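You operate a simulated robot arm through the tools that you are given. There is no shell and no other tool.

The job below is to be done with a simulated two-armed robot. You get a single attempt, and the scene is never put back.

JOB
Pick up the brown tube with one hand, pass it to the other hand and put it on the front of the steel bench. Put the white smoothing pad on the low board of the mesh stretcher. Put the black sanding block on the top of the big table away on the top of the grey bench. Fetch the purple lint pad and set it on the yellow marks. Put the blue spatula on the top of the grey bench. Put the green-lidded tub on the yellow mesh panel. Do these in any order. Set down upright: brown tube.
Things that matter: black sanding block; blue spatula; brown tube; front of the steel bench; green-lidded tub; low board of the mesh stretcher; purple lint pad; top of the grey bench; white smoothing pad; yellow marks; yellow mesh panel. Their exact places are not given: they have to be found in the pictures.

Only the result counts: the job must be done as asked and must still hold three seconds after the hand-in. Knocking over, shifting, dropping, spilling or breaking anything else fails it.

ROBOT AND FRAMES
Two 7-joint arms with two-finger grippers on one trunk, on a base that moves. Base frame: it is fixed to the floor where the robot stands at the start and does not move with it; the origin is under the middle of the robot, x ahead of it, y to its left, z up; the surface under the hand at the start is at about z = 860. Lengths are in mm, angles in degrees, forces in N, time in s.
The left shoulder is at the start at [24, 217, 1180], the right one opposite. With the tool pointing down near the work surface each hand reaches from about 180 to 760 mm from the robot's upright axis, wherever it stands, measured 20 degrees to its own side. Places, roughly: black sanding block (8x5x4 cm) [400, -900, 900]; blue spatula (20x5x3 cm) [800, -2800, 900]; brown tube [750, 0, 1000]; front of the steel bench (21x34 cm) [4080, 60, 900]; green-lidded tub [1750, -4500, 250]; low board of the mesh stretcher [4200, -2500, 400]; purple lint pad (10x6x6 cm) [500, -1100, 900]; top of the grey bench [4400, -4000, 900]; white smoothing pad (10x6x6 cm) [500, -200, 900]; yellow marks (31x22 cm) [1800, 80, 860]; yellow mesh panel (20x16x1 cm) [500, -700, 900]. Payload 2.2 kg a hand.
The TCP of each hand is the grasp point between the finger pads, 19 mm short of the fingertips. In the tool frame z runs along the fingers and y along their closing line. The gripper opens to 116 mm; its body begins 70 mm behind the TCP.
Orientation is told as [roll, pitch, yaw] about the base's x, y, z axes, in that order, counted from this pose: with the fingers straight down and closing along the base's y, the tool's x points along the base's -x, its y along +y and its z along -z.

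CONTROLS
- The arms move only by the tool nudge_tool. It takes "left_motion", "right_motion" or both (then of equal length, played together; a hand with none holds still); each is text: rows parted by semicolons, each of 7 numbers parted by spaces: the shift along the tool's x, y, z in mm, then the turn, a rotation vector about the tool's x, y, z in degrees, then the closure in counts, from 0 (fully open) to 255 (shut). In form: tx ty tz ax ay az fingers; .... A call has 1 to 20 rows; each row is the pose to reach, as a shift and turn from the pose commanded when the call began, along the tool's axes at that moment. Each row takes 0.2 s and may step no farther than 50 mm and 8.6 degrees from the row before; otherwise, or with a gripper value out of range, the whole call is refused. Where a pose cannot be reached the arm comes as near as it can. A force on the tool above 40 N (or 10 N above the force at the start of the call, whichever is more), or a blocked arm, ends the call early, and 0.2 s more pass. Each finger travels about 203.5 mm/s and halts on what it meets, pressing with about 37 N; the grip force reading is that of the motor and also rises with nothing between the fingers. The clock runs only during rows and for 0.2 s after the last one: add rows that repeat a pose to give the fingers time. It gives the time, the measured TCP pose, the force on the tool (base axes), the opening and the grip force at its end, in the units of the frame above (readings bear some noise), with the torque about the TCP (base axes, N m) and any sound that the robot's microphone picked up.
- Cameras (640 x 400 px; columns grow to the right, rows downward): "scene" is now at [115.2, -51.1, 1356.7]; the picture's right is [-0.57, -0.82, 0.00], its down [-0.42, 0.29, -0.86] and it looks along [0.70, -0.49, -0.51] (base axes); focal length 279 px, centre (320, 200). "left" rides on the left gripper at [69, 15, -97] in its tool frame; the picture's right is [-0.21, 0.98, 0.00], its down [-0.76, -0.17, -0.63] and it looks along [-0.62, -0.14, 0.77] (tool axes); focal length 251 px, centre (320, 200). "right" rides on the right gripper at [69, -15, -97] in its tool frame; the picture's right is [0.21, 0.98, 0.00], its down [-0.76, 0.17, -0.63] and it looks along [-0.62, 0.14, 0.78] (tool axes); focal length 251 px, centre (320, 200).
- capture(camera): a new picture of that camera. No time passes.
- lift_body(by): moves the trunk up (or, below 0, down) by that many mm; the arms and the scene camera ride with it, the base frame stays. It gives what a move gives, with no picture.
- drive_base(legs): drives the robot by 1 to 6 legs, each [ahead, left, turn to the left] in mm, mm and degrees, along the robot's own axes; the way and the turn of a leg run together, so that a leg with both is an arc; at most 1500 mm and 180 degrees a leg. The arms and the cameras ride along, it lands a little off, and it stops where it bumps. It gives what a move gives.
- pan_tilt(pan, tilt): turns the head with the scene camera to pan (to the left, within 80 degrees either way) and tilt (down, from -29 to 69), counted from straight ahead of the robot. It gives what a move gives.
- pixel_to_xyz(camera, pixels): for up to 12 pixels [column, row] of the newest picture of that camera ("zoom" is the newest enlarged one), the place [x, y, z] in the base frame of the surface seen there, good to about 2 mm. No time passes.
- close_up(camera, box): a new picture of the part [left, top, right, bottom] of that camera's present view, enlarged. No time passes.
- hand_in(): hands the job in; it is judged then, once.

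Leave the grippers open and the arms clear of the work at the hand-in unless told otherwise.

The tools are called as a command line: name --argument value ..., lists and objects as JSON in quotes. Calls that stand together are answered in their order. nudge_tool: Moves the arms, as the interface text tells. Its arguments: {"type":"object","properties":{"left_motion":{"type":"string"},"right_motion":{"type":"string"}},"required":[]} The other tools are called the same way: lift_body (by) moves the trunk up or down; drive_base (legs) drives the base; pan_tilt (pan, tilt) turns the head that bears the scene camera; capture (camera) takes a picture; pixel_to_xyz (camera, pixels) gives the place of the surface under pixels of a picture; close_up (camera, box) takes an enlarged picture of a part of a camera's view; hand_in () hands the job in.

At the start:

```text
time_s: 0.0
left_position: [472.9, -37.9, 1204.3]
left_tool_rot: [0.0, 0.0, 0.0]
left_contact_force: [0.5, 0.1, -0.7]
left_moment: [0.0, -0.02, 0.0]
left_gripper_width: 115.9
left_grasp_force: 0.0
right_position: [444.6, -481.2, 1143.7]
right_tool_rot: [0.0, 0.0, 0.1]
right_contact_force: [-0.4, -0.1, -0.8]
right_moment: [-0.03, 0.01, -0.01]
right_gripper_width: 116.0
right_grasp_force: 0.0
trunk travel left (down, up): [-325.0, 165.0]
robot x, y, heading: [1.3, 1.0, -0.1]
head pan, tilt (commanded): [-35.0, 30.8]
```

scene: 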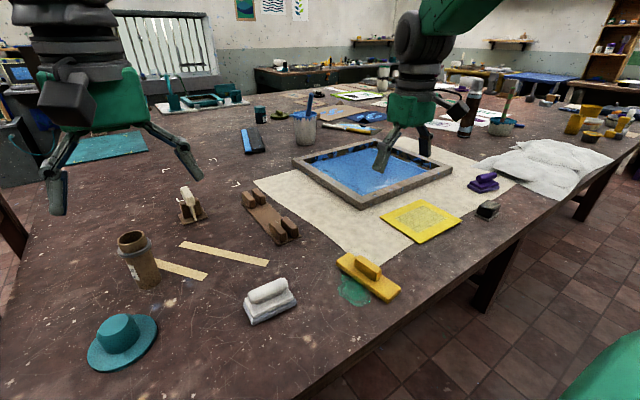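
right: 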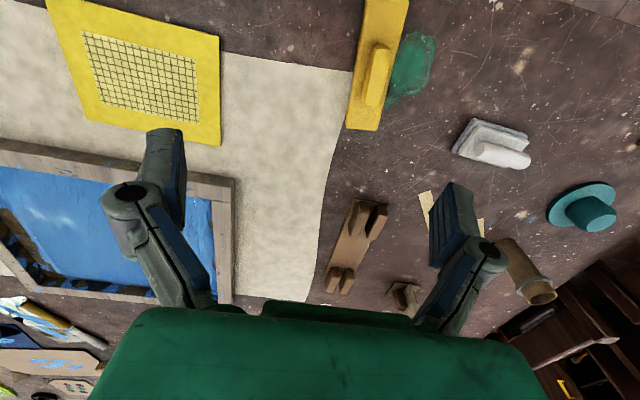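
left: 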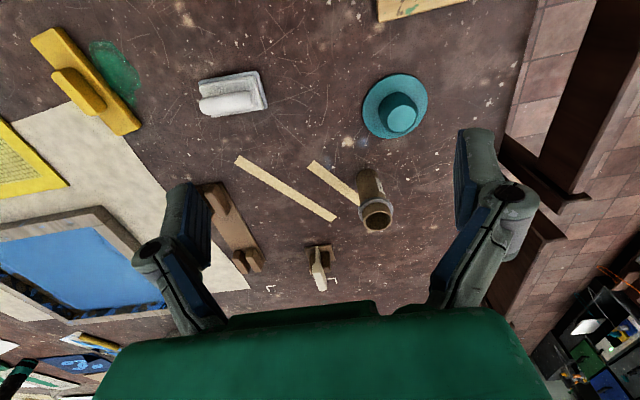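

I see the big table with the brown tube near (138,258), the white pad near (270,298), the yellow mesh panel near (420,222), the black block near (488,208) and the purple pad near (484,182). First I measure these places in the present scene picture.

pixel_to_xyz --camera "scene" --pixels '[[138, 258], [132, 240], [148, 284], [268, 290], [270, 312], [420, 222], [488, 206], [484, 182], [120, 330], [370, 268], [268, 215], [192, 205]]'

close_up --camera "scene" --box '[60, 180, 320, 400]'

close_up --camera "scene" --box '[320, 140, 560, 300]'

```text
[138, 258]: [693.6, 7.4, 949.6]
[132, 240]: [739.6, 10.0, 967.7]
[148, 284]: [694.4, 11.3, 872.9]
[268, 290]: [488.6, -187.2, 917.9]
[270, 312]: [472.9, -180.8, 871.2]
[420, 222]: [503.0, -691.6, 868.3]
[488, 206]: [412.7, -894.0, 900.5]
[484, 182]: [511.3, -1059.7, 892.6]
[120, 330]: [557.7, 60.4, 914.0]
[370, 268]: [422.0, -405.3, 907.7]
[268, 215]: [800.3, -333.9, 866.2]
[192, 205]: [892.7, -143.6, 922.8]
```

```text
1.82 times, centred on (190, 290) of scene
```

zoom: 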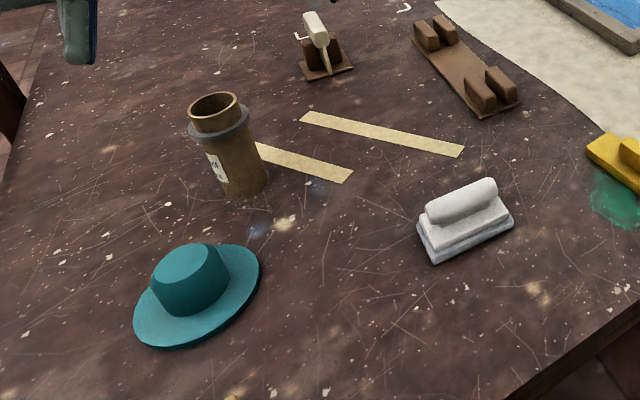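

```text
2.50 times, centred on (440, 220) of scene
```

zoom: 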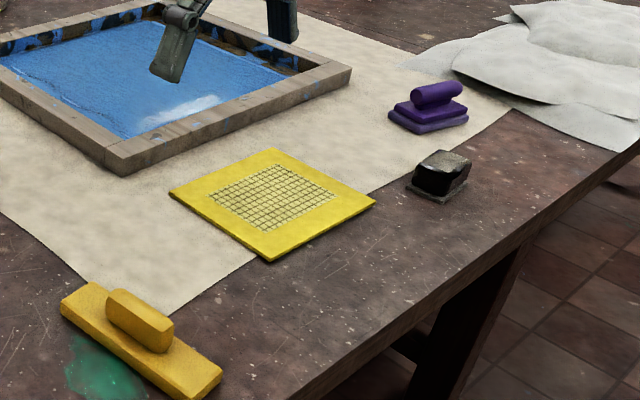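

The table top is at about z=864. Now I look around with the head to learn the room: straight ahead first.

pan_tilt --pan 0 --tilt 15

capture --camera "scene"

```text
time_s: 1.0
left_position: [469.4, -43.2, 1204.1]
left_tool_rot: [0.2, -0.1, 0.0]
left_contact_force: [0.6, 0.1, -1.0]
left_moment: [0.03, 0.0, 0.02]
left_gripper_width: 116.1
left_grasp_force: 0.0
right_position: [440.4, -485.5, 1143.7]
right_tool_rot: [0.2, -0.1, -0.1]
right_contact_force: [0.0, -1.0, 0.2]
right_moment: [0.01, -0.02, -0.02]
right_gripper_width: 116.0
right_grasp_force: 0.1
trunk travel left (down, up): [-325.0, 165.0]
robot x, y, heading: [2.9, 1.0, 0.2]
head pan, tilt (commanded): [0.0, 15.0]
```

```text
taken
```

scene: 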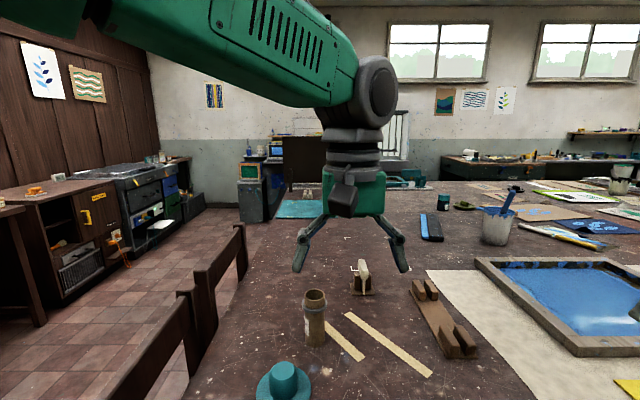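

The left arm blocks part of the view. I look left, then right, to map the room.

pan_tilt --pan 60 --tilt 20

capture --camera "scene"

pan_tilt --pan -30 --tilt 5

capture --camera "scene"

pan_tilt --pan -75 --tilt 15

capture --camera "scene"

```text
time_s: 2.3
left_position: [470.4, -39.7, 1206.4]
left_tool_rot: [0.0, -0.1, 0.0]
left_contact_force: [-0.1, -0.3, -0.5]
left_moment: [-0.02, 0.01, 0.02]
left_gripper_width: 116.0
left_grasp_force: 0.0
right_position: [441.2, -482.7, 1144.1]
right_tool_rot: [-0.1, -0.1, -0.1]
right_contact_force: [-0.7, 0.2, 0.1]
right_moment: [0.04, 0.02, -0.01]
right_gripper_width: 116.1
right_grasp_force: 0.1
trunk travel left (down, up): [-325.0, 165.0]
robot x, y, heading: [-4.0, 3.5, 0.1]
head pan, tilt (commanded): [60.0, 20.0]
```

```text
taken
```

scene: 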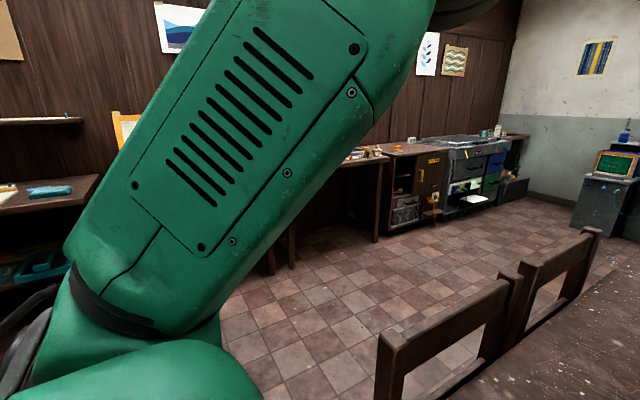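

```text
time_s: 4.0
left_position: [469.5, -40.7, 1205.5]
left_tool_rot: [0.0, -0.1, 0.1]
left_contact_force: [0.3, 0.9, -0.4]
left_moment: [0.01, -0.01, -0.02]
left_gripper_width: 116.0
left_grasp_force: 0.0
right_position: [442.5, -484.2, 1142.9]
right_tool_rot: [0.0, -0.2, 0.0]
right_contact_force: [0.1, 0.2, 0.6]
right_moment: [-0.01, -0.03, -0.01]
right_gripper_width: 115.9
right_grasp_force: 0.0
trunk travel left (down, up): [-325.0, 165.0]
robot x, y, heading: [-1.7, 1.3, -0.2]
head pan, tilt (commanded): [-30.0, 5.0]
```

```text
taken
```

scene: 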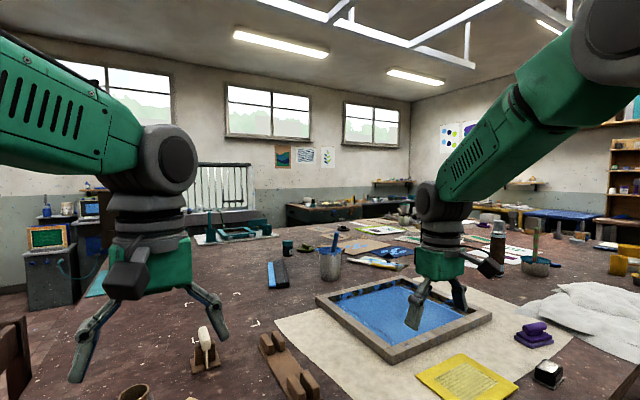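

```text
time_s: 5.1
left_position: [470.4, -40.4, 1206.0]
left_tool_rot: [0.2, -0.1, 0.0]
left_contact_force: [-0.1, 0.1, -0.5]
left_moment: [0.01, -0.01, 0.01]
left_gripper_width: 115.9
left_grasp_force: 0.1
right_position: [440.9, -483.3, 1143.9]
right_tool_rot: [0.1, -0.1, 0.0]
right_contact_force: [-0.4, 0.5, 0.4]
right_moment: [-0.01, 0.02, 0.03]
right_gripper_width: 116.0
right_grasp_force: 0.1
trunk travel left (down, up): [-325.0, 165.0]
robot x, y, heading: [-3.6, 1.8, 0.0]
head pan, tilt (commanded): [-75.0, 15.0]
```

```text
taken
```

scene: 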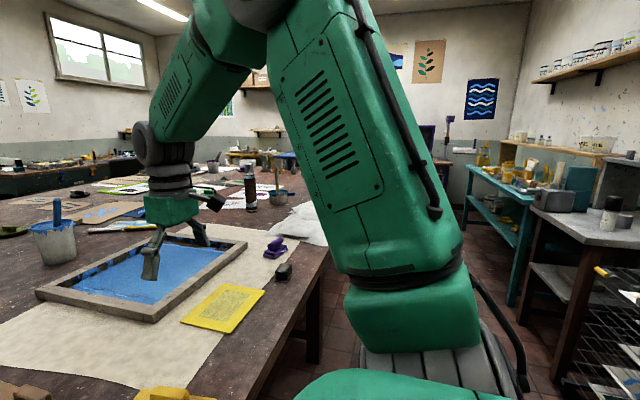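

I now map the table's extent and the far furniture. I turn the head back to pan −30 and enlarge parts of the view.

pan_tilt --pan -30 --tilt 5

capture --camera "scene"

pixel_to_xyz --camera "scene" --pixels '[[45, 285], [105, 285], [235, 237], [225, 190], [290, 232], [270, 275], [330, 265], [345, 225], [400, 225], [497, 240], [535, 265], [575, 295]]'

close_up --camera "scene" --box '[180, 140, 420, 290]'

close_up --camera "scene" --box '[420, 160, 640, 300]'

```text
time_s: 6.2
left_position: [469.7, -40.2, 1206.1]
left_tool_rot: [0.1, -0.1, 0.0]
left_contact_force: [0.3, -0.7, 0.0]
left_moment: [0.0, 0.0, 0.0]
left_gripper_width: 116.1
left_grasp_force: 0.1
right_position: [441.2, -484.0, 1143.8]
right_tool_rot: [0.1, -0.2, 0.0]
right_contact_force: [0.0, 0.3, 1.4]
right_moment: [0.02, 0.02, -0.01]
right_gripper_width: 115.7
right_grasp_force: 0.1
trunk travel left (down, up): [-325.0, 165.0]
robot x, y, heading: [-2.7, 1.4, -0.1]
head pan, tilt (commanded): [-30.0, 5.0]
```

```text
taken
```

scene: 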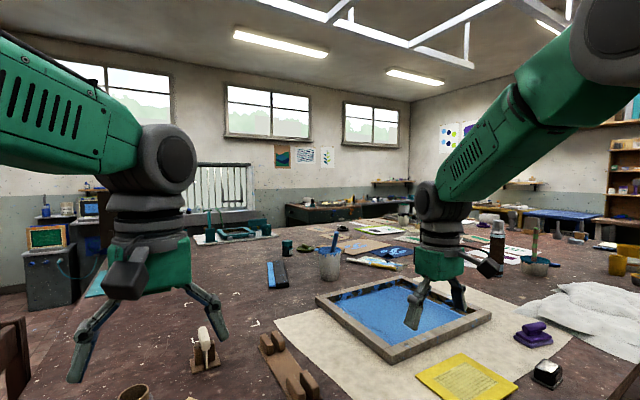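

```text
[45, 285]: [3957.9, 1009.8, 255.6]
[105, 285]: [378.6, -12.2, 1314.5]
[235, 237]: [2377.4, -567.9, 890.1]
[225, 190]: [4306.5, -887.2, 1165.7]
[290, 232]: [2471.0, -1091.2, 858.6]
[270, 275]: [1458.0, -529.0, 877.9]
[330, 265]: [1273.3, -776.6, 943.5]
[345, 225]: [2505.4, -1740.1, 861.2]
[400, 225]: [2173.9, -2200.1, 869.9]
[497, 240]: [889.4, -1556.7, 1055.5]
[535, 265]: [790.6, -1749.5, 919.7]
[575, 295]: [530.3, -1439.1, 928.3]
```

```text
2.67 times, centred on (300, 215) of scene
```

zoom: 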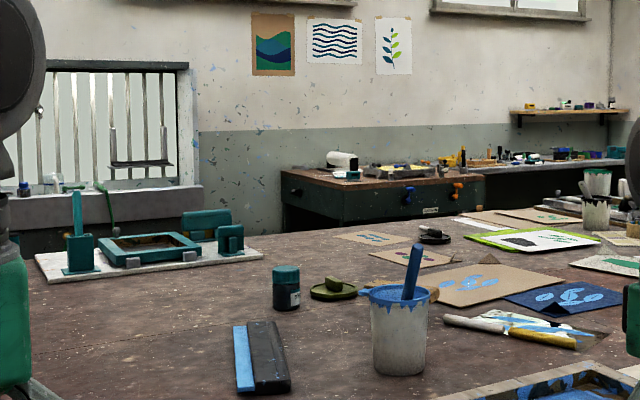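

```text
2.86 times, centred on (530, 230) of scene
```

zoom: 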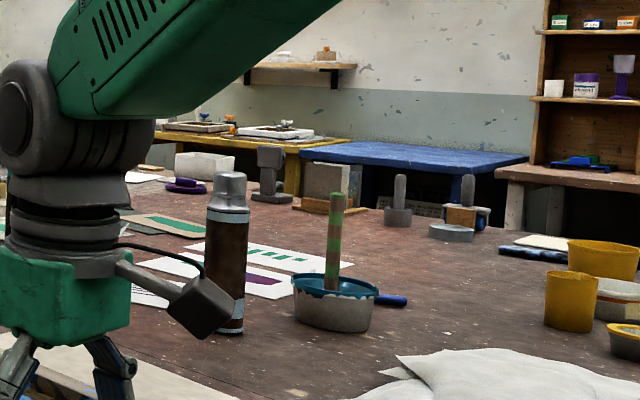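

The table is very large (x≈300 to 2600, y≈+150 to about −3000). I look steeply down to see the table's near edge and the robot's own base.

pan_tilt --pan 0 --tilt 65

capture --camera "scene"

pixel_to_xyz --camera "scene" --pixels '[[320, 200], [320, 250], [320, 300], [320, 350], [320, 390], [150, 200], [150, 300], [500, 250], [500, 350], [100, 380], [560, 300], [220, 380]]'

```text
time_s: 7.5
left_position: [469.9, -37.9, 1205.9]
left_tool_rot: [0.2, 0.0, 0.0]
left_contact_force: [-0.9, -0.1, -0.6]
left_moment: [0.02, 0.0, 0.02]
left_gripper_width: 115.9
left_grasp_force: 0.1
right_position: [440.3, -482.7, 1143.1]
right_tool_rot: [0.2, -0.2, 0.0]
right_contact_force: [-0.2, -0.5, -0.1]
right_moment: [0.0, -0.01, 0.02]
right_gripper_width: 115.9
right_grasp_force: 0.0
trunk travel left (down, up): [-325.0, 165.0]
robot x, y, heading: [-4.7, -2.3, -0.0]
head pan, tilt (commanded): [0.0, 65.0]
```

```text
taken
```

scene: 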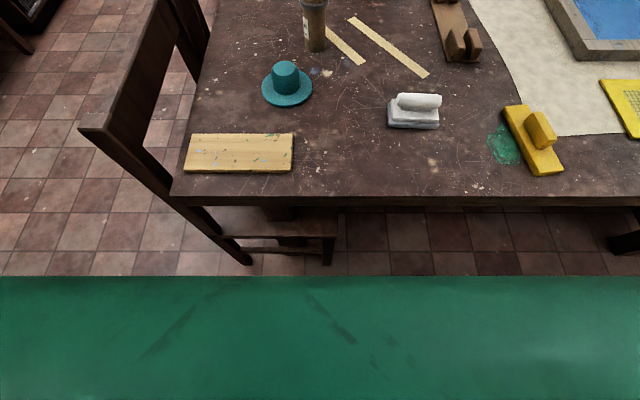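

```text
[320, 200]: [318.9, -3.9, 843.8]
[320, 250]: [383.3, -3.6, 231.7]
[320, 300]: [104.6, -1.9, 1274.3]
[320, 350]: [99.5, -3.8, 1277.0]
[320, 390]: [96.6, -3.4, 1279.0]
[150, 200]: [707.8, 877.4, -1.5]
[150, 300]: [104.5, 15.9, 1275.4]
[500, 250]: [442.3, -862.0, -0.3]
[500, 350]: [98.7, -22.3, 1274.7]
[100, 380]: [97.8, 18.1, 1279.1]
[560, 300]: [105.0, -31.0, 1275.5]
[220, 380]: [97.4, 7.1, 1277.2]
```

The table's front edge is at x≈319. I look closely at the tube, pad and the marks with the head at pan 0, tilt 40.

pan_tilt --pan -5 --tilt 38

capture --camera "scene"

close_up --camera "scene" --box '[240, 120, 400, 240]'

```text
time_s: 8.4
left_position: [469.7, -40.2, 1205.6]
left_tool_rot: [0.2, -0.1, -0.1]
left_contact_force: [0.5, 0.1, 0.8]
left_moment: [-0.02, -0.02, -0.03]
left_gripper_width: 116.1
left_grasp_force: 0.1
right_position: [442.3, -483.6, 1144.0]
right_tool_rot: [0.0, -0.2, -0.1]
right_contact_force: [0.3, -0.5, 0.4]
right_moment: [0.01, 0.02, -0.01]
right_gripper_width: 116.3
right_grasp_force: 0.0
trunk travel left (down, up): [-325.0, 165.0]
robot x, y, heading: [2.6, -1.8, -0.5]
head pan, tilt (commanded): [-5.0, 38.0]
```

```text
taken
```

scene: 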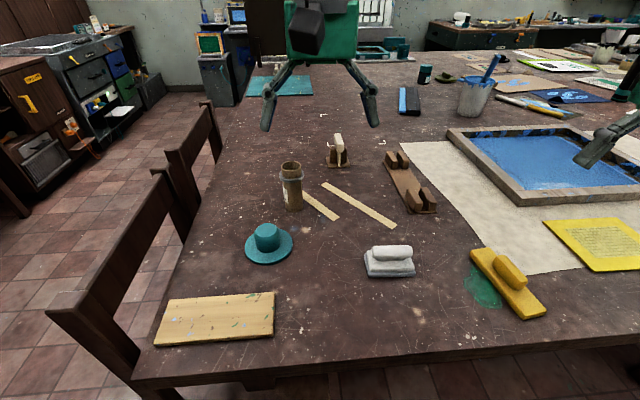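

```text
3.33 times, centred on (320, 180) of scene
```

zoom: 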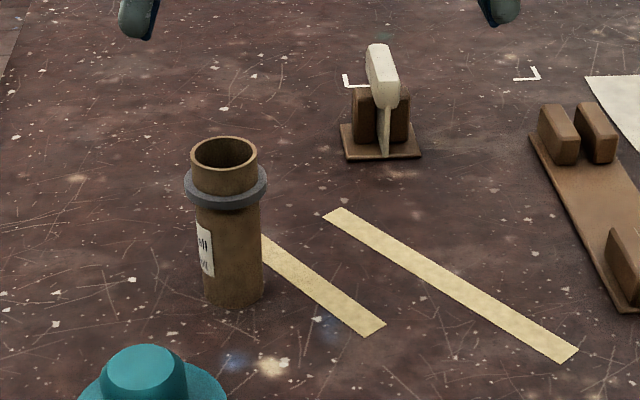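

The tube is an open cylinder with a grey collar near the top. I measure its rim, collar, foot and sides, and the white-ish pads' edges.

pixel_to_xyz --camera "zoom" --pixels '[[192, 153], [257, 153], [224, 138], [224, 171], [224, 208], [232, 305], [205, 260], [262, 260], [187, 187], [266, 184], [197, 250], [228, 250]]'

pixel_to_xyz --camera "scene" --pixels '[[320, 352], [132, 380], [175, 300], [235, 110], [290, 85], [365, 275], [413, 272], [372, 248], [412, 247], [265, 245], [335, 160], [400, 180]]'

```text
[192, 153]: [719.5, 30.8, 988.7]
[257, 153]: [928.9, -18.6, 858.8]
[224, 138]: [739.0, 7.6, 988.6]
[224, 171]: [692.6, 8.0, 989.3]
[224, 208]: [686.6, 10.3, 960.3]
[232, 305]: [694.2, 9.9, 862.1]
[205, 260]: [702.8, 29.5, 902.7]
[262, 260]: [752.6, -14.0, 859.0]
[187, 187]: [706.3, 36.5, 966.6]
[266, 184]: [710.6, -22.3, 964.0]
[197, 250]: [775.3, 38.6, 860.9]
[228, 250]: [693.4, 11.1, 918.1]
```

```text
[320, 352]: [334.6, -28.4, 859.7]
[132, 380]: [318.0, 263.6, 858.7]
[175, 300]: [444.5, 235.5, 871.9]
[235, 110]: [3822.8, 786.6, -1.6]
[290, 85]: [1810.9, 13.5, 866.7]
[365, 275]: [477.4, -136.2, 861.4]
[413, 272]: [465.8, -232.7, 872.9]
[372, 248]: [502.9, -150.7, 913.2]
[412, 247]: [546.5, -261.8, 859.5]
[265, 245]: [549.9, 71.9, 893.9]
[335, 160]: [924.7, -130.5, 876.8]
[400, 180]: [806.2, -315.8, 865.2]
```

Tube: centre about (716, 8), diameter about 46, height 130 (z 859–989), collar at about z 957–970. To plan the hand-over I need the gripper's size, so I look at the left gripper up close.

pan_tilt --pan -10 --tilt 20

capture --camera "scene"

close_up --camera "scene" --box '[260, 60, 480, 260]'

```text
time_s: 9.2
left_position: [469.6, -39.1, 1205.8]
left_tool_rot: [0.1, -0.1, 0.0]
left_contact_force: [1.4, -0.7, -0.2]
left_moment: [0.01, -0.01, 0.01]
left_gripper_width: 116.0
left_grasp_force: 0.0
right_position: [441.3, -482.5, 1144.0]
right_tool_rot: [0.0, -0.2, 0.0]
right_contact_force: [-0.2, 0.7, 0.0]
right_moment: [0.01, -0.04, 0.01]
right_gripper_width: 115.8
right_grasp_force: 0.2
trunk travel left (down, up): [-325.0, 165.0]
robot x, y, heading: [0.3, -0.1, 0.1]
head pan, tilt (commanded): [-10.0, 20.0]
```

```text
taken
```

scene: 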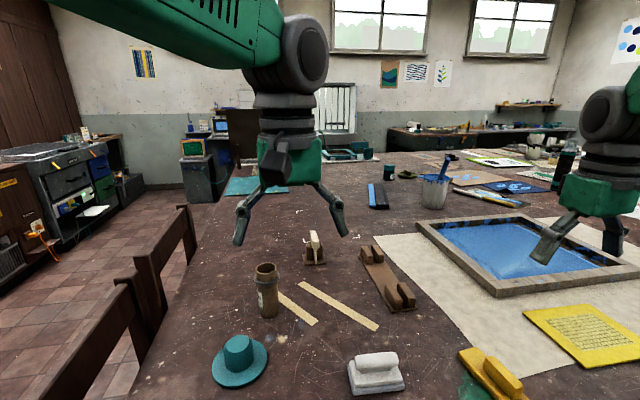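

```text
2.00 times, centred on (370, 160) of scene
```

zoom: 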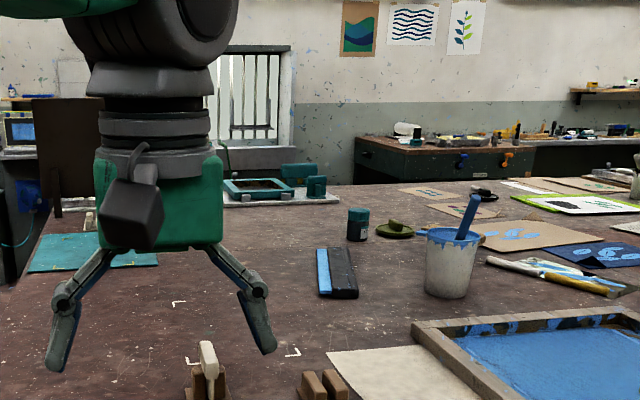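

I measure the gripper's body, camera and fingertips.

pixel_to_xyz --camera "zoom" --pixels '[[100, 170], [216, 165], [180, 240], [104, 240], [133, 245], [110, 215], [155, 225], [135, 150], [60, 360], [268, 345], [68, 300], [255, 295]]'

close_up --camera "scene" --box '[520, 80, 640, 280]'

pixel_to_xyz --camera "scene" --pixels '[[560, 190], [635, 190], [565, 208], [600, 212], [545, 260], [618, 250], [535, 255], [555, 262], [545, 240], [555, 232]]'

```text
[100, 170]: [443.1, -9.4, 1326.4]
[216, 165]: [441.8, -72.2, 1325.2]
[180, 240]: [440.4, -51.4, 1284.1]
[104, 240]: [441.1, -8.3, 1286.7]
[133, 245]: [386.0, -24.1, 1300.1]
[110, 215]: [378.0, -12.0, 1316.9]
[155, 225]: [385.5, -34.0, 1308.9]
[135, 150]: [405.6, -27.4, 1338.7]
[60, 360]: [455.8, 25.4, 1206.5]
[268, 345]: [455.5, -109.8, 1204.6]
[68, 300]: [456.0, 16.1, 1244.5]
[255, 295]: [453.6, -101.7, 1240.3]
```

```text
2.00 times, centred on (580, 180) of scene
```

zoom: 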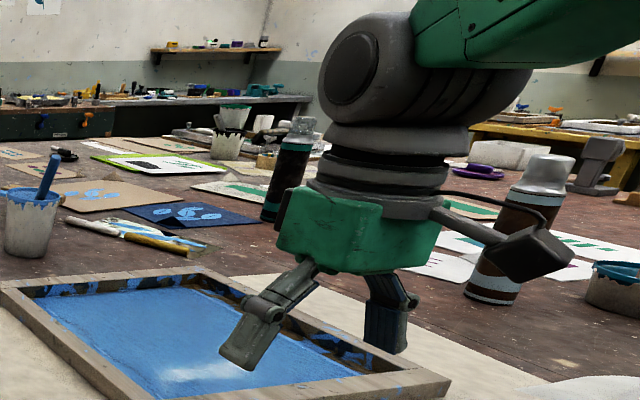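

```text
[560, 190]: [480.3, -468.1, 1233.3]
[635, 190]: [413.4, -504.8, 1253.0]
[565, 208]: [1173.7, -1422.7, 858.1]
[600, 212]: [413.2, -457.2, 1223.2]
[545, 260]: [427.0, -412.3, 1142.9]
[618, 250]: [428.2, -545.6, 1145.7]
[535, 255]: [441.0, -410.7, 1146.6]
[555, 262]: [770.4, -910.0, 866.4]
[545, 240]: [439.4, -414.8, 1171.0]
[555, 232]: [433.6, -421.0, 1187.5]
```

The gripper body is about ±30 mm thick, fingers ±14 mm wide. The tube is slightly out of reach from here, so I need to know how far the base may go ahead. I look down sideways to see the base and chairs.

pan_tilt --pan 70 --tilt 60

capture --camera "scene"

pan_tilt --pan -70 --tilt 60

capture --camera "scene"

pan_tilt --pan 25 --tilt 60

capture --camera "scene"

```text
time_s: 10.8
left_position: [470.1, -39.0, 1206.2]
left_tool_rot: [-0.1, -0.2, 0.1]
left_contact_force: [0.5, 0.0, 0.6]
left_moment: [0.05, 0.02, 0.0]
left_gripper_width: 115.9
left_grasp_force: 0.0
right_position: [440.9, -482.8, 1144.0]
right_tool_rot: [0.1, -0.1, 0.0]
right_contact_force: [0.2, 0.1, -0.5]
right_moment: [0.01, 0.0, 0.0]
right_gripper_width: 115.9
right_grasp_force: 0.1
trunk travel left (down, up): [-325.0, 165.0]
robot x, y, heading: [-1.5, 0.6, 0.1]
head pan, tilt (commanded): [70.0, 60.0]
```

```text
taken
```

scene: 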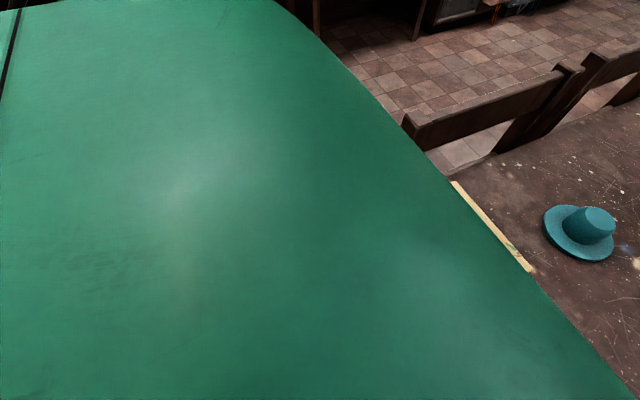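

```text
time_s: 13.0
left_position: [470.4, -39.6, 1204.7]
left_tool_rot: [0.0, -0.2, 0.0]
left_contact_force: [0.0, 1.5, 0.1]
left_moment: [-0.03, 0.01, -0.02]
left_gripper_width: 116.2
left_grasp_force: 0.0
right_position: [441.7, -482.8, 1143.5]
right_tool_rot: [0.1, 0.0, 0.0]
right_contact_force: [0.1, 0.2, -0.8]
right_moment: [-0.01, 0.0, 0.02]
right_gripper_width: 115.9
right_grasp_force: 0.1
trunk travel left (down, up): [-325.0, 165.0]
robot x, y, heading: [1.5, 1.7, 0.0]
head pan, tilt (commanded): [-70.0, 60.0]
```

```text
taken
```

scene: 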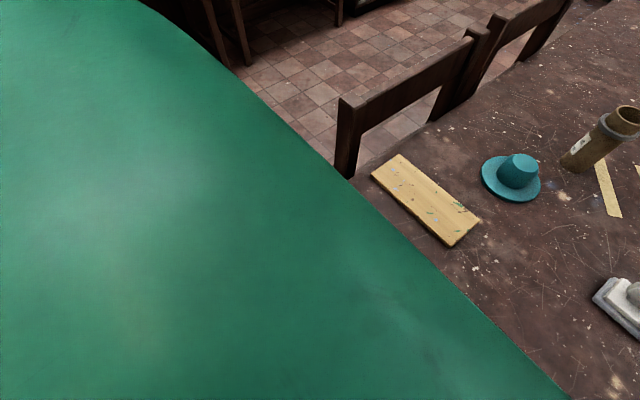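

```text
time_s: 14.7
left_position: [469.6, -38.9, 1206.3]
left_tool_rot: [0.1, 0.0, 0.1]
left_contact_force: [-0.3, 0.6, 0.4]
left_moment: [0.0, 0.02, 0.02]
left_gripper_width: 116.0
left_grasp_force: 0.1
right_position: [441.9, -483.3, 1143.6]
right_tool_rot: [0.0, -0.1, 0.0]
right_contact_force: [0.0, 0.0, 0.4]
right_moment: [-0.02, 0.03, -0.03]
right_gripper_width: 115.8
right_grasp_force: 0.2
trunk travel left (down, up): [-325.0, 165.0]
robot x, y, heading: [1.5, 2.7, -0.2]
head pan, tilt (commanded): [25.0, 60.0]
```

```text
taken
```

scene: 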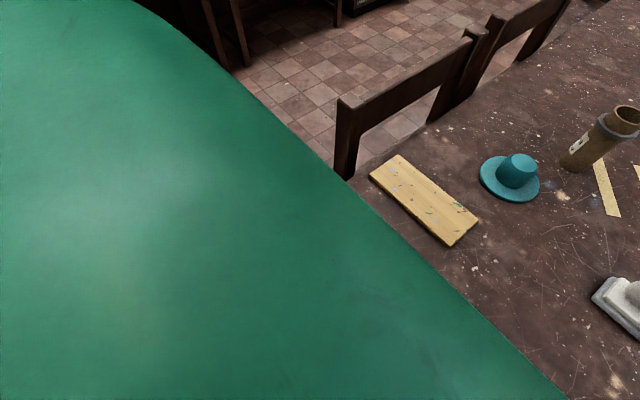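

The second picture seems to show the wrong head angle, so I repeat the look to the right.

pan_tilt --pan -60 --tilt 55

```text
time_s: 16.3
left_position: [469.7, -39.9, 1205.5]
left_tool_rot: [0.1, -0.1, 0.0]
left_contact_force: [0.5, -0.2, 0.3]
left_moment: [0.01, 0.0, 0.0]
left_gripper_width: 115.9
left_grasp_force: 0.1
right_position: [441.7, -482.5, 1144.6]
right_tool_rot: [0.2, 0.0, 0.0]
right_contact_force: [0.0, 0.3, 0.6]
right_moment: [-0.01, 0.02, -0.01]
right_gripper_width: 116.0
right_grasp_force: 0.1
trunk travel left (down, up): [-325.0, 165.0]
robot x, y, heading: [-0.4, 0.3, -0.0]
head pan, tilt (commanded): [-60.0, 55.0]
```

Now I take the picture at pan −60, tilt 55.

capture --camera "scene"

```text
taken
```

scene: 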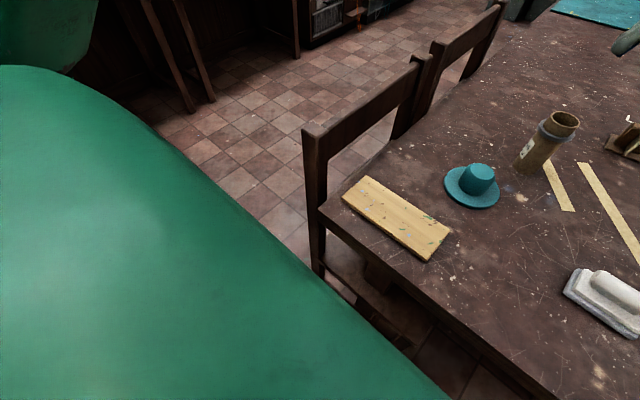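

The head seems stuck near pan +25 (the picture still looks left). I raise the tilt and bring the pan back to 0.

pan_tilt --pan 0 --tilt 10

```text
time_s: 17.6
left_position: [469.1, -39.3, 1205.9]
left_tool_rot: [0.1, -0.1, 0.0]
left_contact_force: [-0.5, -0.3, -0.1]
left_moment: [0.02, -0.01, 0.02]
left_gripper_width: 116.1
left_grasp_force: 0.1
right_position: [441.4, -483.1, 1143.2]
right_tool_rot: [0.1, -0.1, 0.0]
right_contact_force: [0.0, 0.3, 0.5]
right_moment: [0.01, -0.02, 0.03]
right_gripper_width: 116.0
right_grasp_force: 0.1
trunk travel left (down, up): [-325.0, 165.0]
robot x, y, heading: [-1.0, 1.8, -0.4]
head pan, tilt (commanded): [0.0, 10.0]
```

I take a picture to check where the head truly points.

capture --camera "scene"

```text
taken
```

scene: 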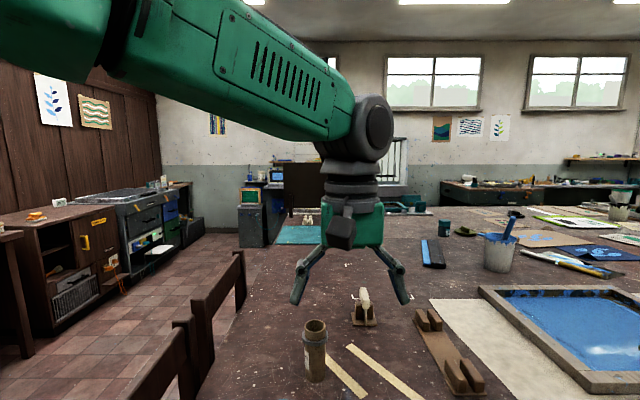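

The head is back. Large tilts with large pans jam it, so I use a smaller tilt. I now look to the right with tilt 35.

pan_tilt --pan -60 --tilt 35

capture --camera "scene"

```text
time_s: 18.9
left_position: [470.2, -40.7, 1206.1]
left_tool_rot: [0.1, -0.2, 0.0]
left_contact_force: [0.2, 0.0, 0.1]
left_moment: [-0.01, -0.01, -0.01]
left_gripper_width: 115.8
left_grasp_force: 0.0
right_position: [441.9, -483.7, 1143.5]
right_tool_rot: [0.1, -0.2, 0.0]
right_contact_force: [-0.6, 0.2, 0.0]
right_moment: [0.0, 0.02, 0.04]
right_gripper_width: 115.9
right_grasp_force: 0.0
trunk travel left (down, up): [-325.0, 165.0]
robot x, y, heading: [-4.5, 1.3, 0.0]
head pan, tilt (commanded): [-60.0, 35.0]
```

```text
taken
```

scene: 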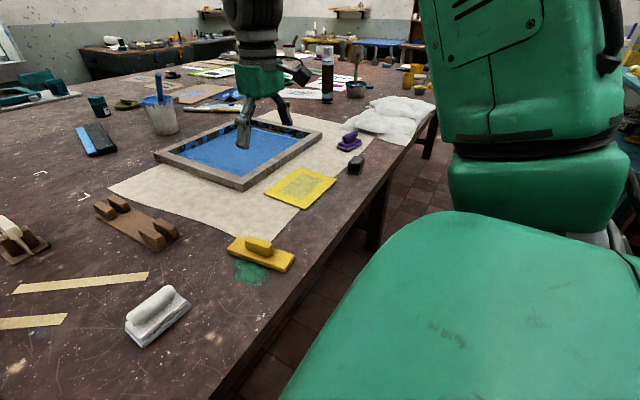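

I look straight down ahead again to locate the chair's legs near the table corner.

pan_tilt --pan 0 --tilt 62

capture --camera "scene"

close_up --camera "scene" --box '[60, 100, 360, 300]'

```text
time_s: 20.2
left_position: [470.3, -40.4, 1206.0]
left_tool_rot: [0.2, -0.1, 0.0]
left_contact_force: [-0.3, -0.7, -0.2]
left_moment: [0.02, -0.01, -0.01]
left_gripper_width: 116.0
left_grasp_force: 0.0
right_position: [441.3, -483.5, 1143.3]
right_tool_rot: [0.1, -0.1, 0.1]
right_contact_force: [-0.2, -0.2, 0.0]
right_moment: [0.02, 0.0, -0.03]
right_gripper_width: 116.0
right_grasp_force: 0.0
trunk travel left (down, up): [-325.0, 165.0]
robot x, y, heading: [0.4, 2.6, -0.0]
head pan, tilt (commanded): [0.0, 62.0]
```

```text
taken
```

scene: 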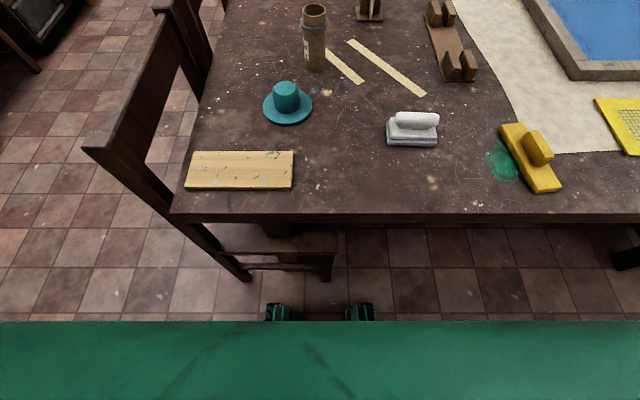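

```text
2.00 times, centred on (210, 200) of scene
```

zoom: 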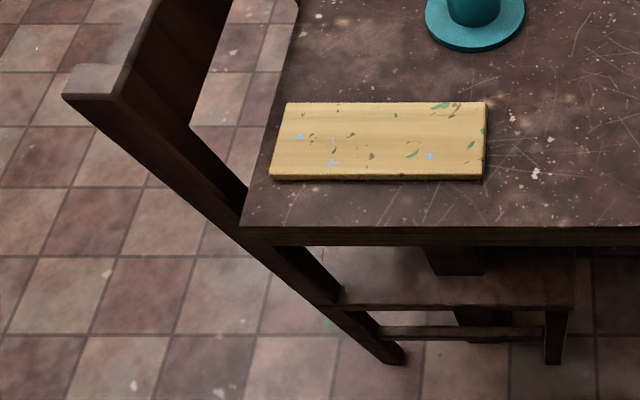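

Two green parts at (280,312) and (358,312) look like the robot's own base. I measure them, the chair's feet and the table edge.

pixel_to_xyz --camera "scene" --pixels '[[280, 306], [358, 308], [267, 312], [372, 312], [250, 278], [328, 279], [320, 218], [175, 212], [82, 150], [640, 250], [620, 260], [160, 5]]'

close_up --camera "scene" --box '[240, 260, 400, 330]'

```text
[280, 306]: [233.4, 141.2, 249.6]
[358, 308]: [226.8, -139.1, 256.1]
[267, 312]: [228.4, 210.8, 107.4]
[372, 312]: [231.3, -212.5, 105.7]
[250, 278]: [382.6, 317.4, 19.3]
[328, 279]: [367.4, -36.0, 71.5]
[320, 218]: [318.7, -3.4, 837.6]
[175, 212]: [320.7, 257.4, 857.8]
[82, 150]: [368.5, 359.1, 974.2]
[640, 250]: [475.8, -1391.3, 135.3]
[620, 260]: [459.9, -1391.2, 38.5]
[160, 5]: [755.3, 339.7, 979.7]
```

```text
4.00 times, centred on (320, 295) of scene
```

zoom: 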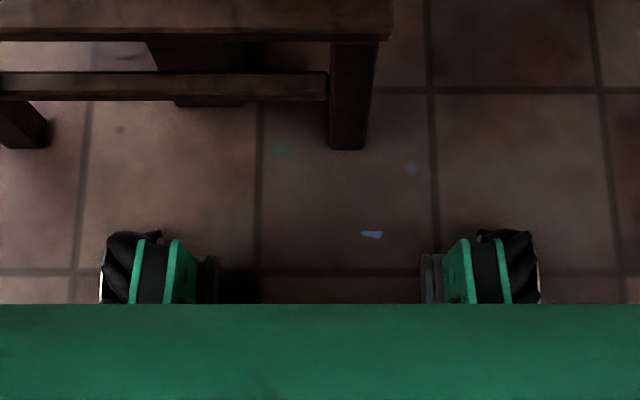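

The base's front is at x≈233 and the nearest chair leg at x≈365, so going ahead by 90 mm is safe. I drive ahead 90 mm.

drive_base --legs '[[90, 0, 0]]'

```text
time_s: 21.3
left_position: [559.5, -39.6, 1205.8]
left_tool_rot: [0.0, 0.0, 0.0]
left_contact_force: [1.0, -0.1, -0.7]
left_moment: [0.0, 0.04, -0.03]
left_gripper_width: 116.0
left_grasp_force: 0.2
right_position: [530.6, -482.3, 1144.4]
right_tool_rot: [0.0, 0.1, 0.0]
right_contact_force: [0.3, -0.8, 0.3]
right_moment: [0.0, 0.01, 0.04]
right_gripper_width: 116.1
right_grasp_force: 0.1
trunk travel left (down, up): [-325.0, 165.0]
robot x, y, heading: [87.3, 1.6, 0.1]
head pan, tilt (commanded): [0.0, 62.0]
```

I move the left hand back to the left, out of the way, while the right hand (open) goes above the tube at (716, 8), staying high at z≈1144.

nudge_tool --left_motion "19 26 0 0 0 0 0; 38 53 0 0 0 0 0; 57 79 0 0 0 0 0; 76 105 0 0 0 0 0; 95 132 0 0 0 0 0; 115 158 0 0 0 0 0; 134 185 0 0 0 0 0; 153 211 0 0 0 0 0; 172 237 0 0 0 0 0; 191 264 0 0 0 0 0; 210 290 0 0 0 0 0; 210 290 0 0 0 0 0" --right_motion "-17 45 0 0 0 0 0; -34 89 0 0 0 0 0; -50 134 0 0 0 0 0; -67 178 0 0 0 0 0; -84 223 0 0 0 0 0; -101 267 0 0 0 0 0; -118 312 0 0 0 0 0; -135 356 0 0 0 0 0; -151 401 0 0 0 0 0; -168 445 0 0 0 0 0; -185 490 0 0 0 0 0; -185 490 0 0 0 0 0"

capture --camera "right"

```text
time_s: 23.9
left_position: [345.5, 252.6, 1205.8]
left_tool_rot: [-0.1, -0.2, 0.0]
left_contact_force: [0.5, 1.4, -0.1]
left_moment: [0.01, -0.01, 0.02]
left_gripper_width: 116.0
left_grasp_force: 0.1
right_position: [713.2, 3.1, 1145.2]
right_tool_rot: [0.1, 0.2, -0.9]
right_contact_force: [-0.4, 0.0, -0.5]
right_moment: [0.01, 0.02, 0.03]
right_gripper_width: 115.9
right_grasp_force: 0.0
trunk travel left (down, up): [-325.0, 165.0]
robot x, y, heading: [92.3, 3.9, 0.0]
head pan, tilt (commanded): [0.0, 62.0]
```

```text
taken
```

right: 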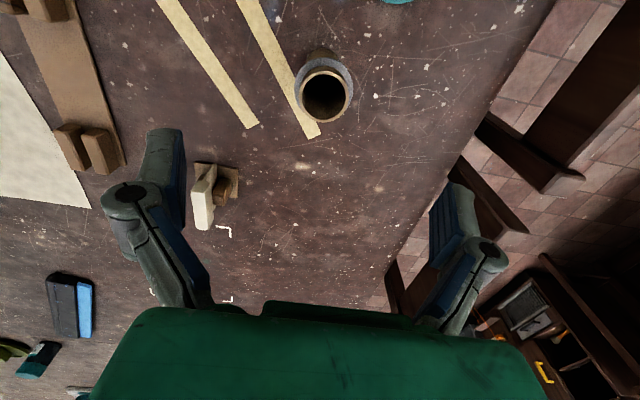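

The right camera shows the tube's mouth at about (326,95), nearly right under the hand. I measure the rim and collar from here.

close_up --camera "right" --box '[270, 30, 390, 140]'

```text
3.64 times, centred on (330, 85) of right
```

zoom: 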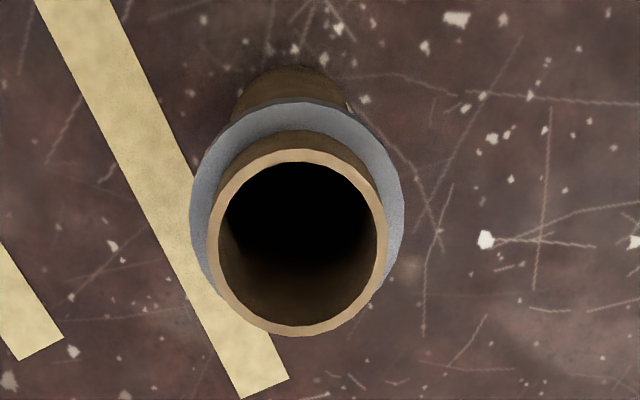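

pixel_to_xyz --camera "zoom" --pixels '[[214, 245], [380, 240], [297, 156], [290, 331], [200, 215], [395, 215], [300, 108], [300, 140], [295, 85], [300, 120]]'

```text
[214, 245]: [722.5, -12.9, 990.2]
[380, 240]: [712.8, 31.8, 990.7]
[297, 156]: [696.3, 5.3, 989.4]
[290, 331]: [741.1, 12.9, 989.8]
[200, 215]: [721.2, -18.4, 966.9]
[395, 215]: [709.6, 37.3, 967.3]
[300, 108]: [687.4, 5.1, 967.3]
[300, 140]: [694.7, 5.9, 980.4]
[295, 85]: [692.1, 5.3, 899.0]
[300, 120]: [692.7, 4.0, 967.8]
```

Tube centre is (718, 9), rim at z=990, collar top at 967. I lower the right hand so that its pads meet the collar (TCP z≈961), which leaves the body free for the left hand, then close.

nudge_tool --right_motion "-5 6 0 0 0 0 0; -5 6 45 0 0 0 0; -5 6 90 0 0 0 0; -5 6 135 0 0 0 0; -5 6 165 0 0 0 0; -5 6 184 0 0 0 0; -5 6 184 0 0 0 0"

capture --camera "right"

capture --camera "left"

```text
time_s: 25.5
left_position: [346.1, 255.5, 1204.3]
left_tool_rot: [-0.3, -0.3, 0.0]
left_contact_force: [0.2, 0.3, 0.3]
left_moment: [0.01, 0.0, 0.01]
left_gripper_width: 116.0
left_grasp_force: 0.0
right_position: [719.4, 18.8, 962.5]
right_tool_rot: [-0.4, -0.2, 0.0]
right_contact_force: [0.8, -0.3, 0.1]
right_moment: [-0.04, -0.02, 0.0]
right_gripper_width: 115.7
right_grasp_force: 0.0
trunk travel left (down, up): [-325.0, 165.0]
robot x, y, heading: [89.5, 1.0, 0.2]
head pan, tilt (commanded): [0.0, 62.0]
```

```text
taken
```

right: 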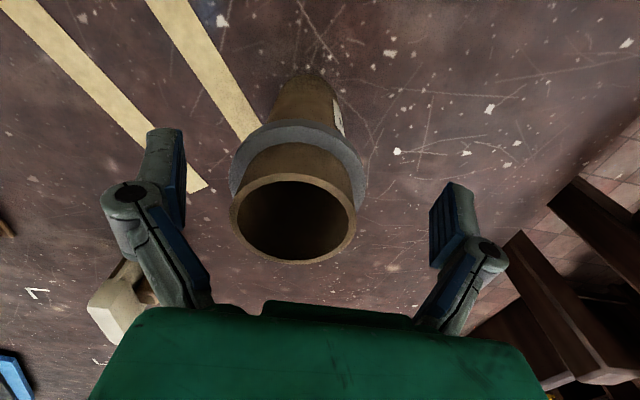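

```text
taken
```

left: 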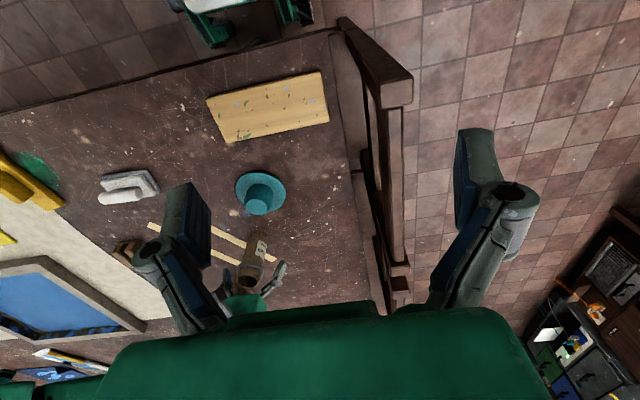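

The hand ended about 10 mm too far left (tube mouth centre at (297,222) instead of column 320). I shift it by −10 mm along its y, then close.

nudge_tool --right_motion "0 -5 0 0 0 0 0; 0 -10 0 0 0 0 0; 0 -10 0 0 0 0 0; 0 -10 0 0 0 0 0"

close_up --camera "right" --box '[160, 80, 480, 300]'

```text
time_s: 26.5
left_position: [346.0, 252.9, 1205.1]
left_tool_rot: [-0.1, -0.3, 0.0]
left_contact_force: [0.2, 0.7, 0.5]
left_moment: [0.05, 0.0, -0.01]
left_gripper_width: 115.8
left_grasp_force: 0.1
right_position: [718.8, 6.9, 961.3]
right_tool_rot: [-0.2, -0.3, 0.0]
right_contact_force: [1.0, -0.7, -0.1]
right_moment: [0.02, 0.01, -0.02]
right_gripper_width: 115.9
right_grasp_force: 0.1
trunk travel left (down, up): [-325.0, 165.0]
robot x, y, heading: [89.1, 1.6, -0.0]
head pan, tilt (commanded): [0.0, 62.0]
```

```text
1.82 times, centred on (320, 190) of right
```

zoom: 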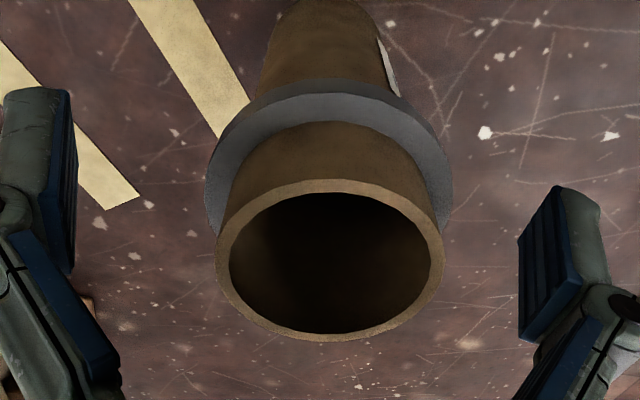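

The tube is centred between the pads now. I close the right gripper gently.

nudge_tool --right_motion "0 0 0 0 0 0 60; 0 0 0 0 0 0 100; 0 0 0 0 0 0 130; 0 0 0 0 0 0 200; 0 0 0 0 0 0 255; 0 0 0 0 0 0 255"

close_up --camera "right" --box '[160, 80, 480, 300]'

```text
time_s: 27.9
left_position: [345.7, 252.3, 1206.2]
left_tool_rot: [-0.1, -0.2, 0.0]
left_contact_force: [0.2, -0.3, 0.4]
left_moment: [0.01, -0.01, 0.0]
left_gripper_width: 116.0
left_grasp_force: 0.1
right_position: [720.1, 6.6, 962.9]
right_tool_rot: [-0.1, -0.2, 0.1]
right_contact_force: [-0.1, -0.5, 1.8]
right_moment: [-0.01, -0.06, -0.01]
right_gripper_width: 68.4
right_grasp_force: 37.1
trunk travel left (down, up): [-325.0, 165.0]
robot x, y, heading: [90.8, -1.7, -0.0]
head pan, tilt (commanded): [0.0, 62.0]
```

```text
1.82 times, centred on (320, 190) of right
```

zoom: 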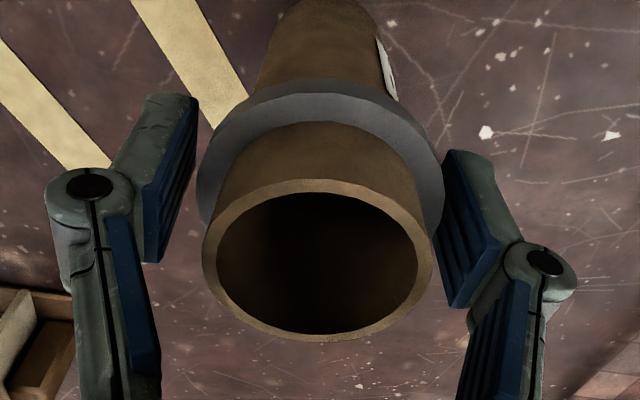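

It holds at 68 mm with 37 N on the collar. I lift by 30 mm and check that the tube comes along.

nudge_tool --right_motion "0 0 -10 0 0 0 255; 0 0 -20 0 0 0 255; 0 0 -30 0 0 0 255; 0 0 -30 0 0 0 255"

capture --camera "right"

capture --camera "scene"

```text
time_s: 28.9
left_position: [346.3, 252.3, 1205.6]
left_tool_rot: [-0.1, -0.1, -0.1]
left_contact_force: [0.0, 0.7, 0.7]
left_moment: [0.0, 0.02, -0.03]
left_gripper_width: 115.9
left_grasp_force: 0.2
right_position: [721.1, 5.7, 993.3]
right_tool_rot: [-0.3, -0.1, 0.0]
right_contact_force: [-1.0, -0.6, -0.8]
right_moment: [-0.02, 0.02, 0.0]
right_gripper_width: 68.8
right_grasp_force: 36.6
trunk travel left (down, up): [-325.0, 165.0]
robot x, y, heading: [86.3, 0.5, -0.1]
head pan, tilt (commanded): [0.0, 62.0]
```

```text
taken
```

right: 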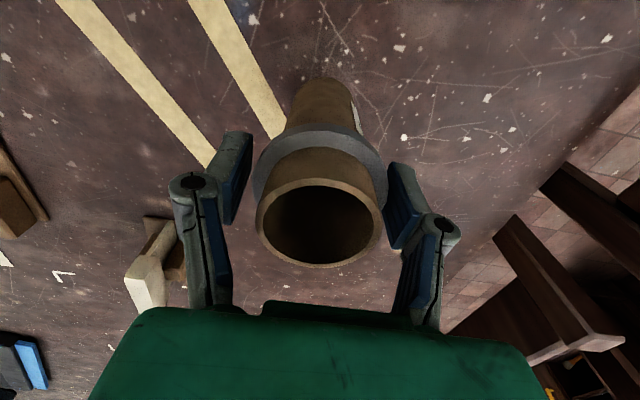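

```text
taken
```

scene: 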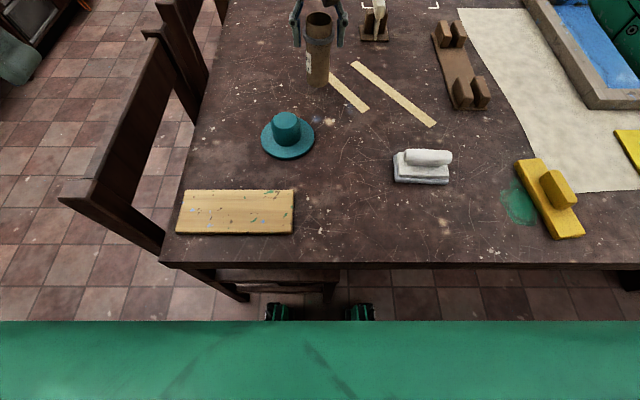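

The tube hangs in the right hand. I raise it to z≈1130 and bring it back to x≈580 over the table, for the hand-over.

nudge_tool --right_motion "0 0 -35 0 0 0 255; 0 0 -70 0 0 0 255; 0 0 -105 0 0 0 255; 0 0 -137 0 0 0 255; 35 2 -137 0 0 0 255; 70 4 -137 0 0 0 255; 105 6 -137 0 0 0 255; 140 8 -137 0 0 0 255; 140 8 -137 0 0 0 255"

pan_tilt --pan 0 --tilt 30

capture --camera "scene"

capture --camera "left"

```text
time_s: 30.5
left_position: [343.7, 251.8, 1206.3]
left_tool_rot: [-0.1, -0.3, -0.1]
left_contact_force: [0.2, -0.3, -0.4]
left_moment: [0.0, 0.01, 0.02]
left_gripper_width: 116.2
left_grasp_force: 0.0
right_position: [608.9, -4.3, 1021.3]
right_tool_rot: [1.0, 12.7, -2.1]
right_contact_force: [-0.1, -0.1, -0.9]
right_moment: [0.0, -0.02, -0.01]
right_gripper_width: 68.6
right_grasp_force: 37.6
trunk travel left (down, up): [-325.0, 165.0]
robot x, y, heading: [86.7, 5.3, 0.0]
head pan, tilt (commanded): [0.0, 62.0]
stopped in row 7 (right hand): the arm was blocked; the commanded pose is now the measured one
```

```text
time_s: 31.4
left_position: [344.9, 252.0, 1205.1]
left_tool_rot: [0.0, -0.3, 0.0]
left_contact_force: [0.1, -0.1, 0.0]
left_moment: [0.01, 0.02, -0.03]
left_gripper_width: 115.7
left_grasp_force: 0.1
right_position: [608.8, -3.8, 1023.4]
right_tool_rot: [1.0, 12.5, -2.0]
right_contact_force: [-0.3, 0.0, -0.3]
right_moment: [-0.01, 0.01, -0.01]
right_gripper_width: 68.9
right_grasp_force: 37.1
trunk travel left (down, up): [-325.0, 165.0]
robot x, y, heading: [86.8, 1.2, 0.0]
head pan, tilt (commanded): [0.0, 30.0]
```

```text
taken
```

scene: 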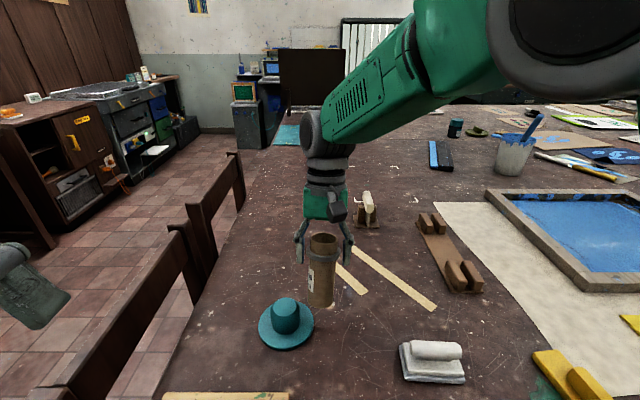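

```text
taken
```

left: 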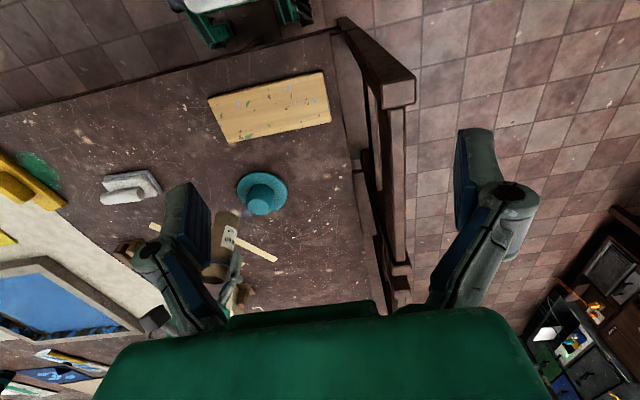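

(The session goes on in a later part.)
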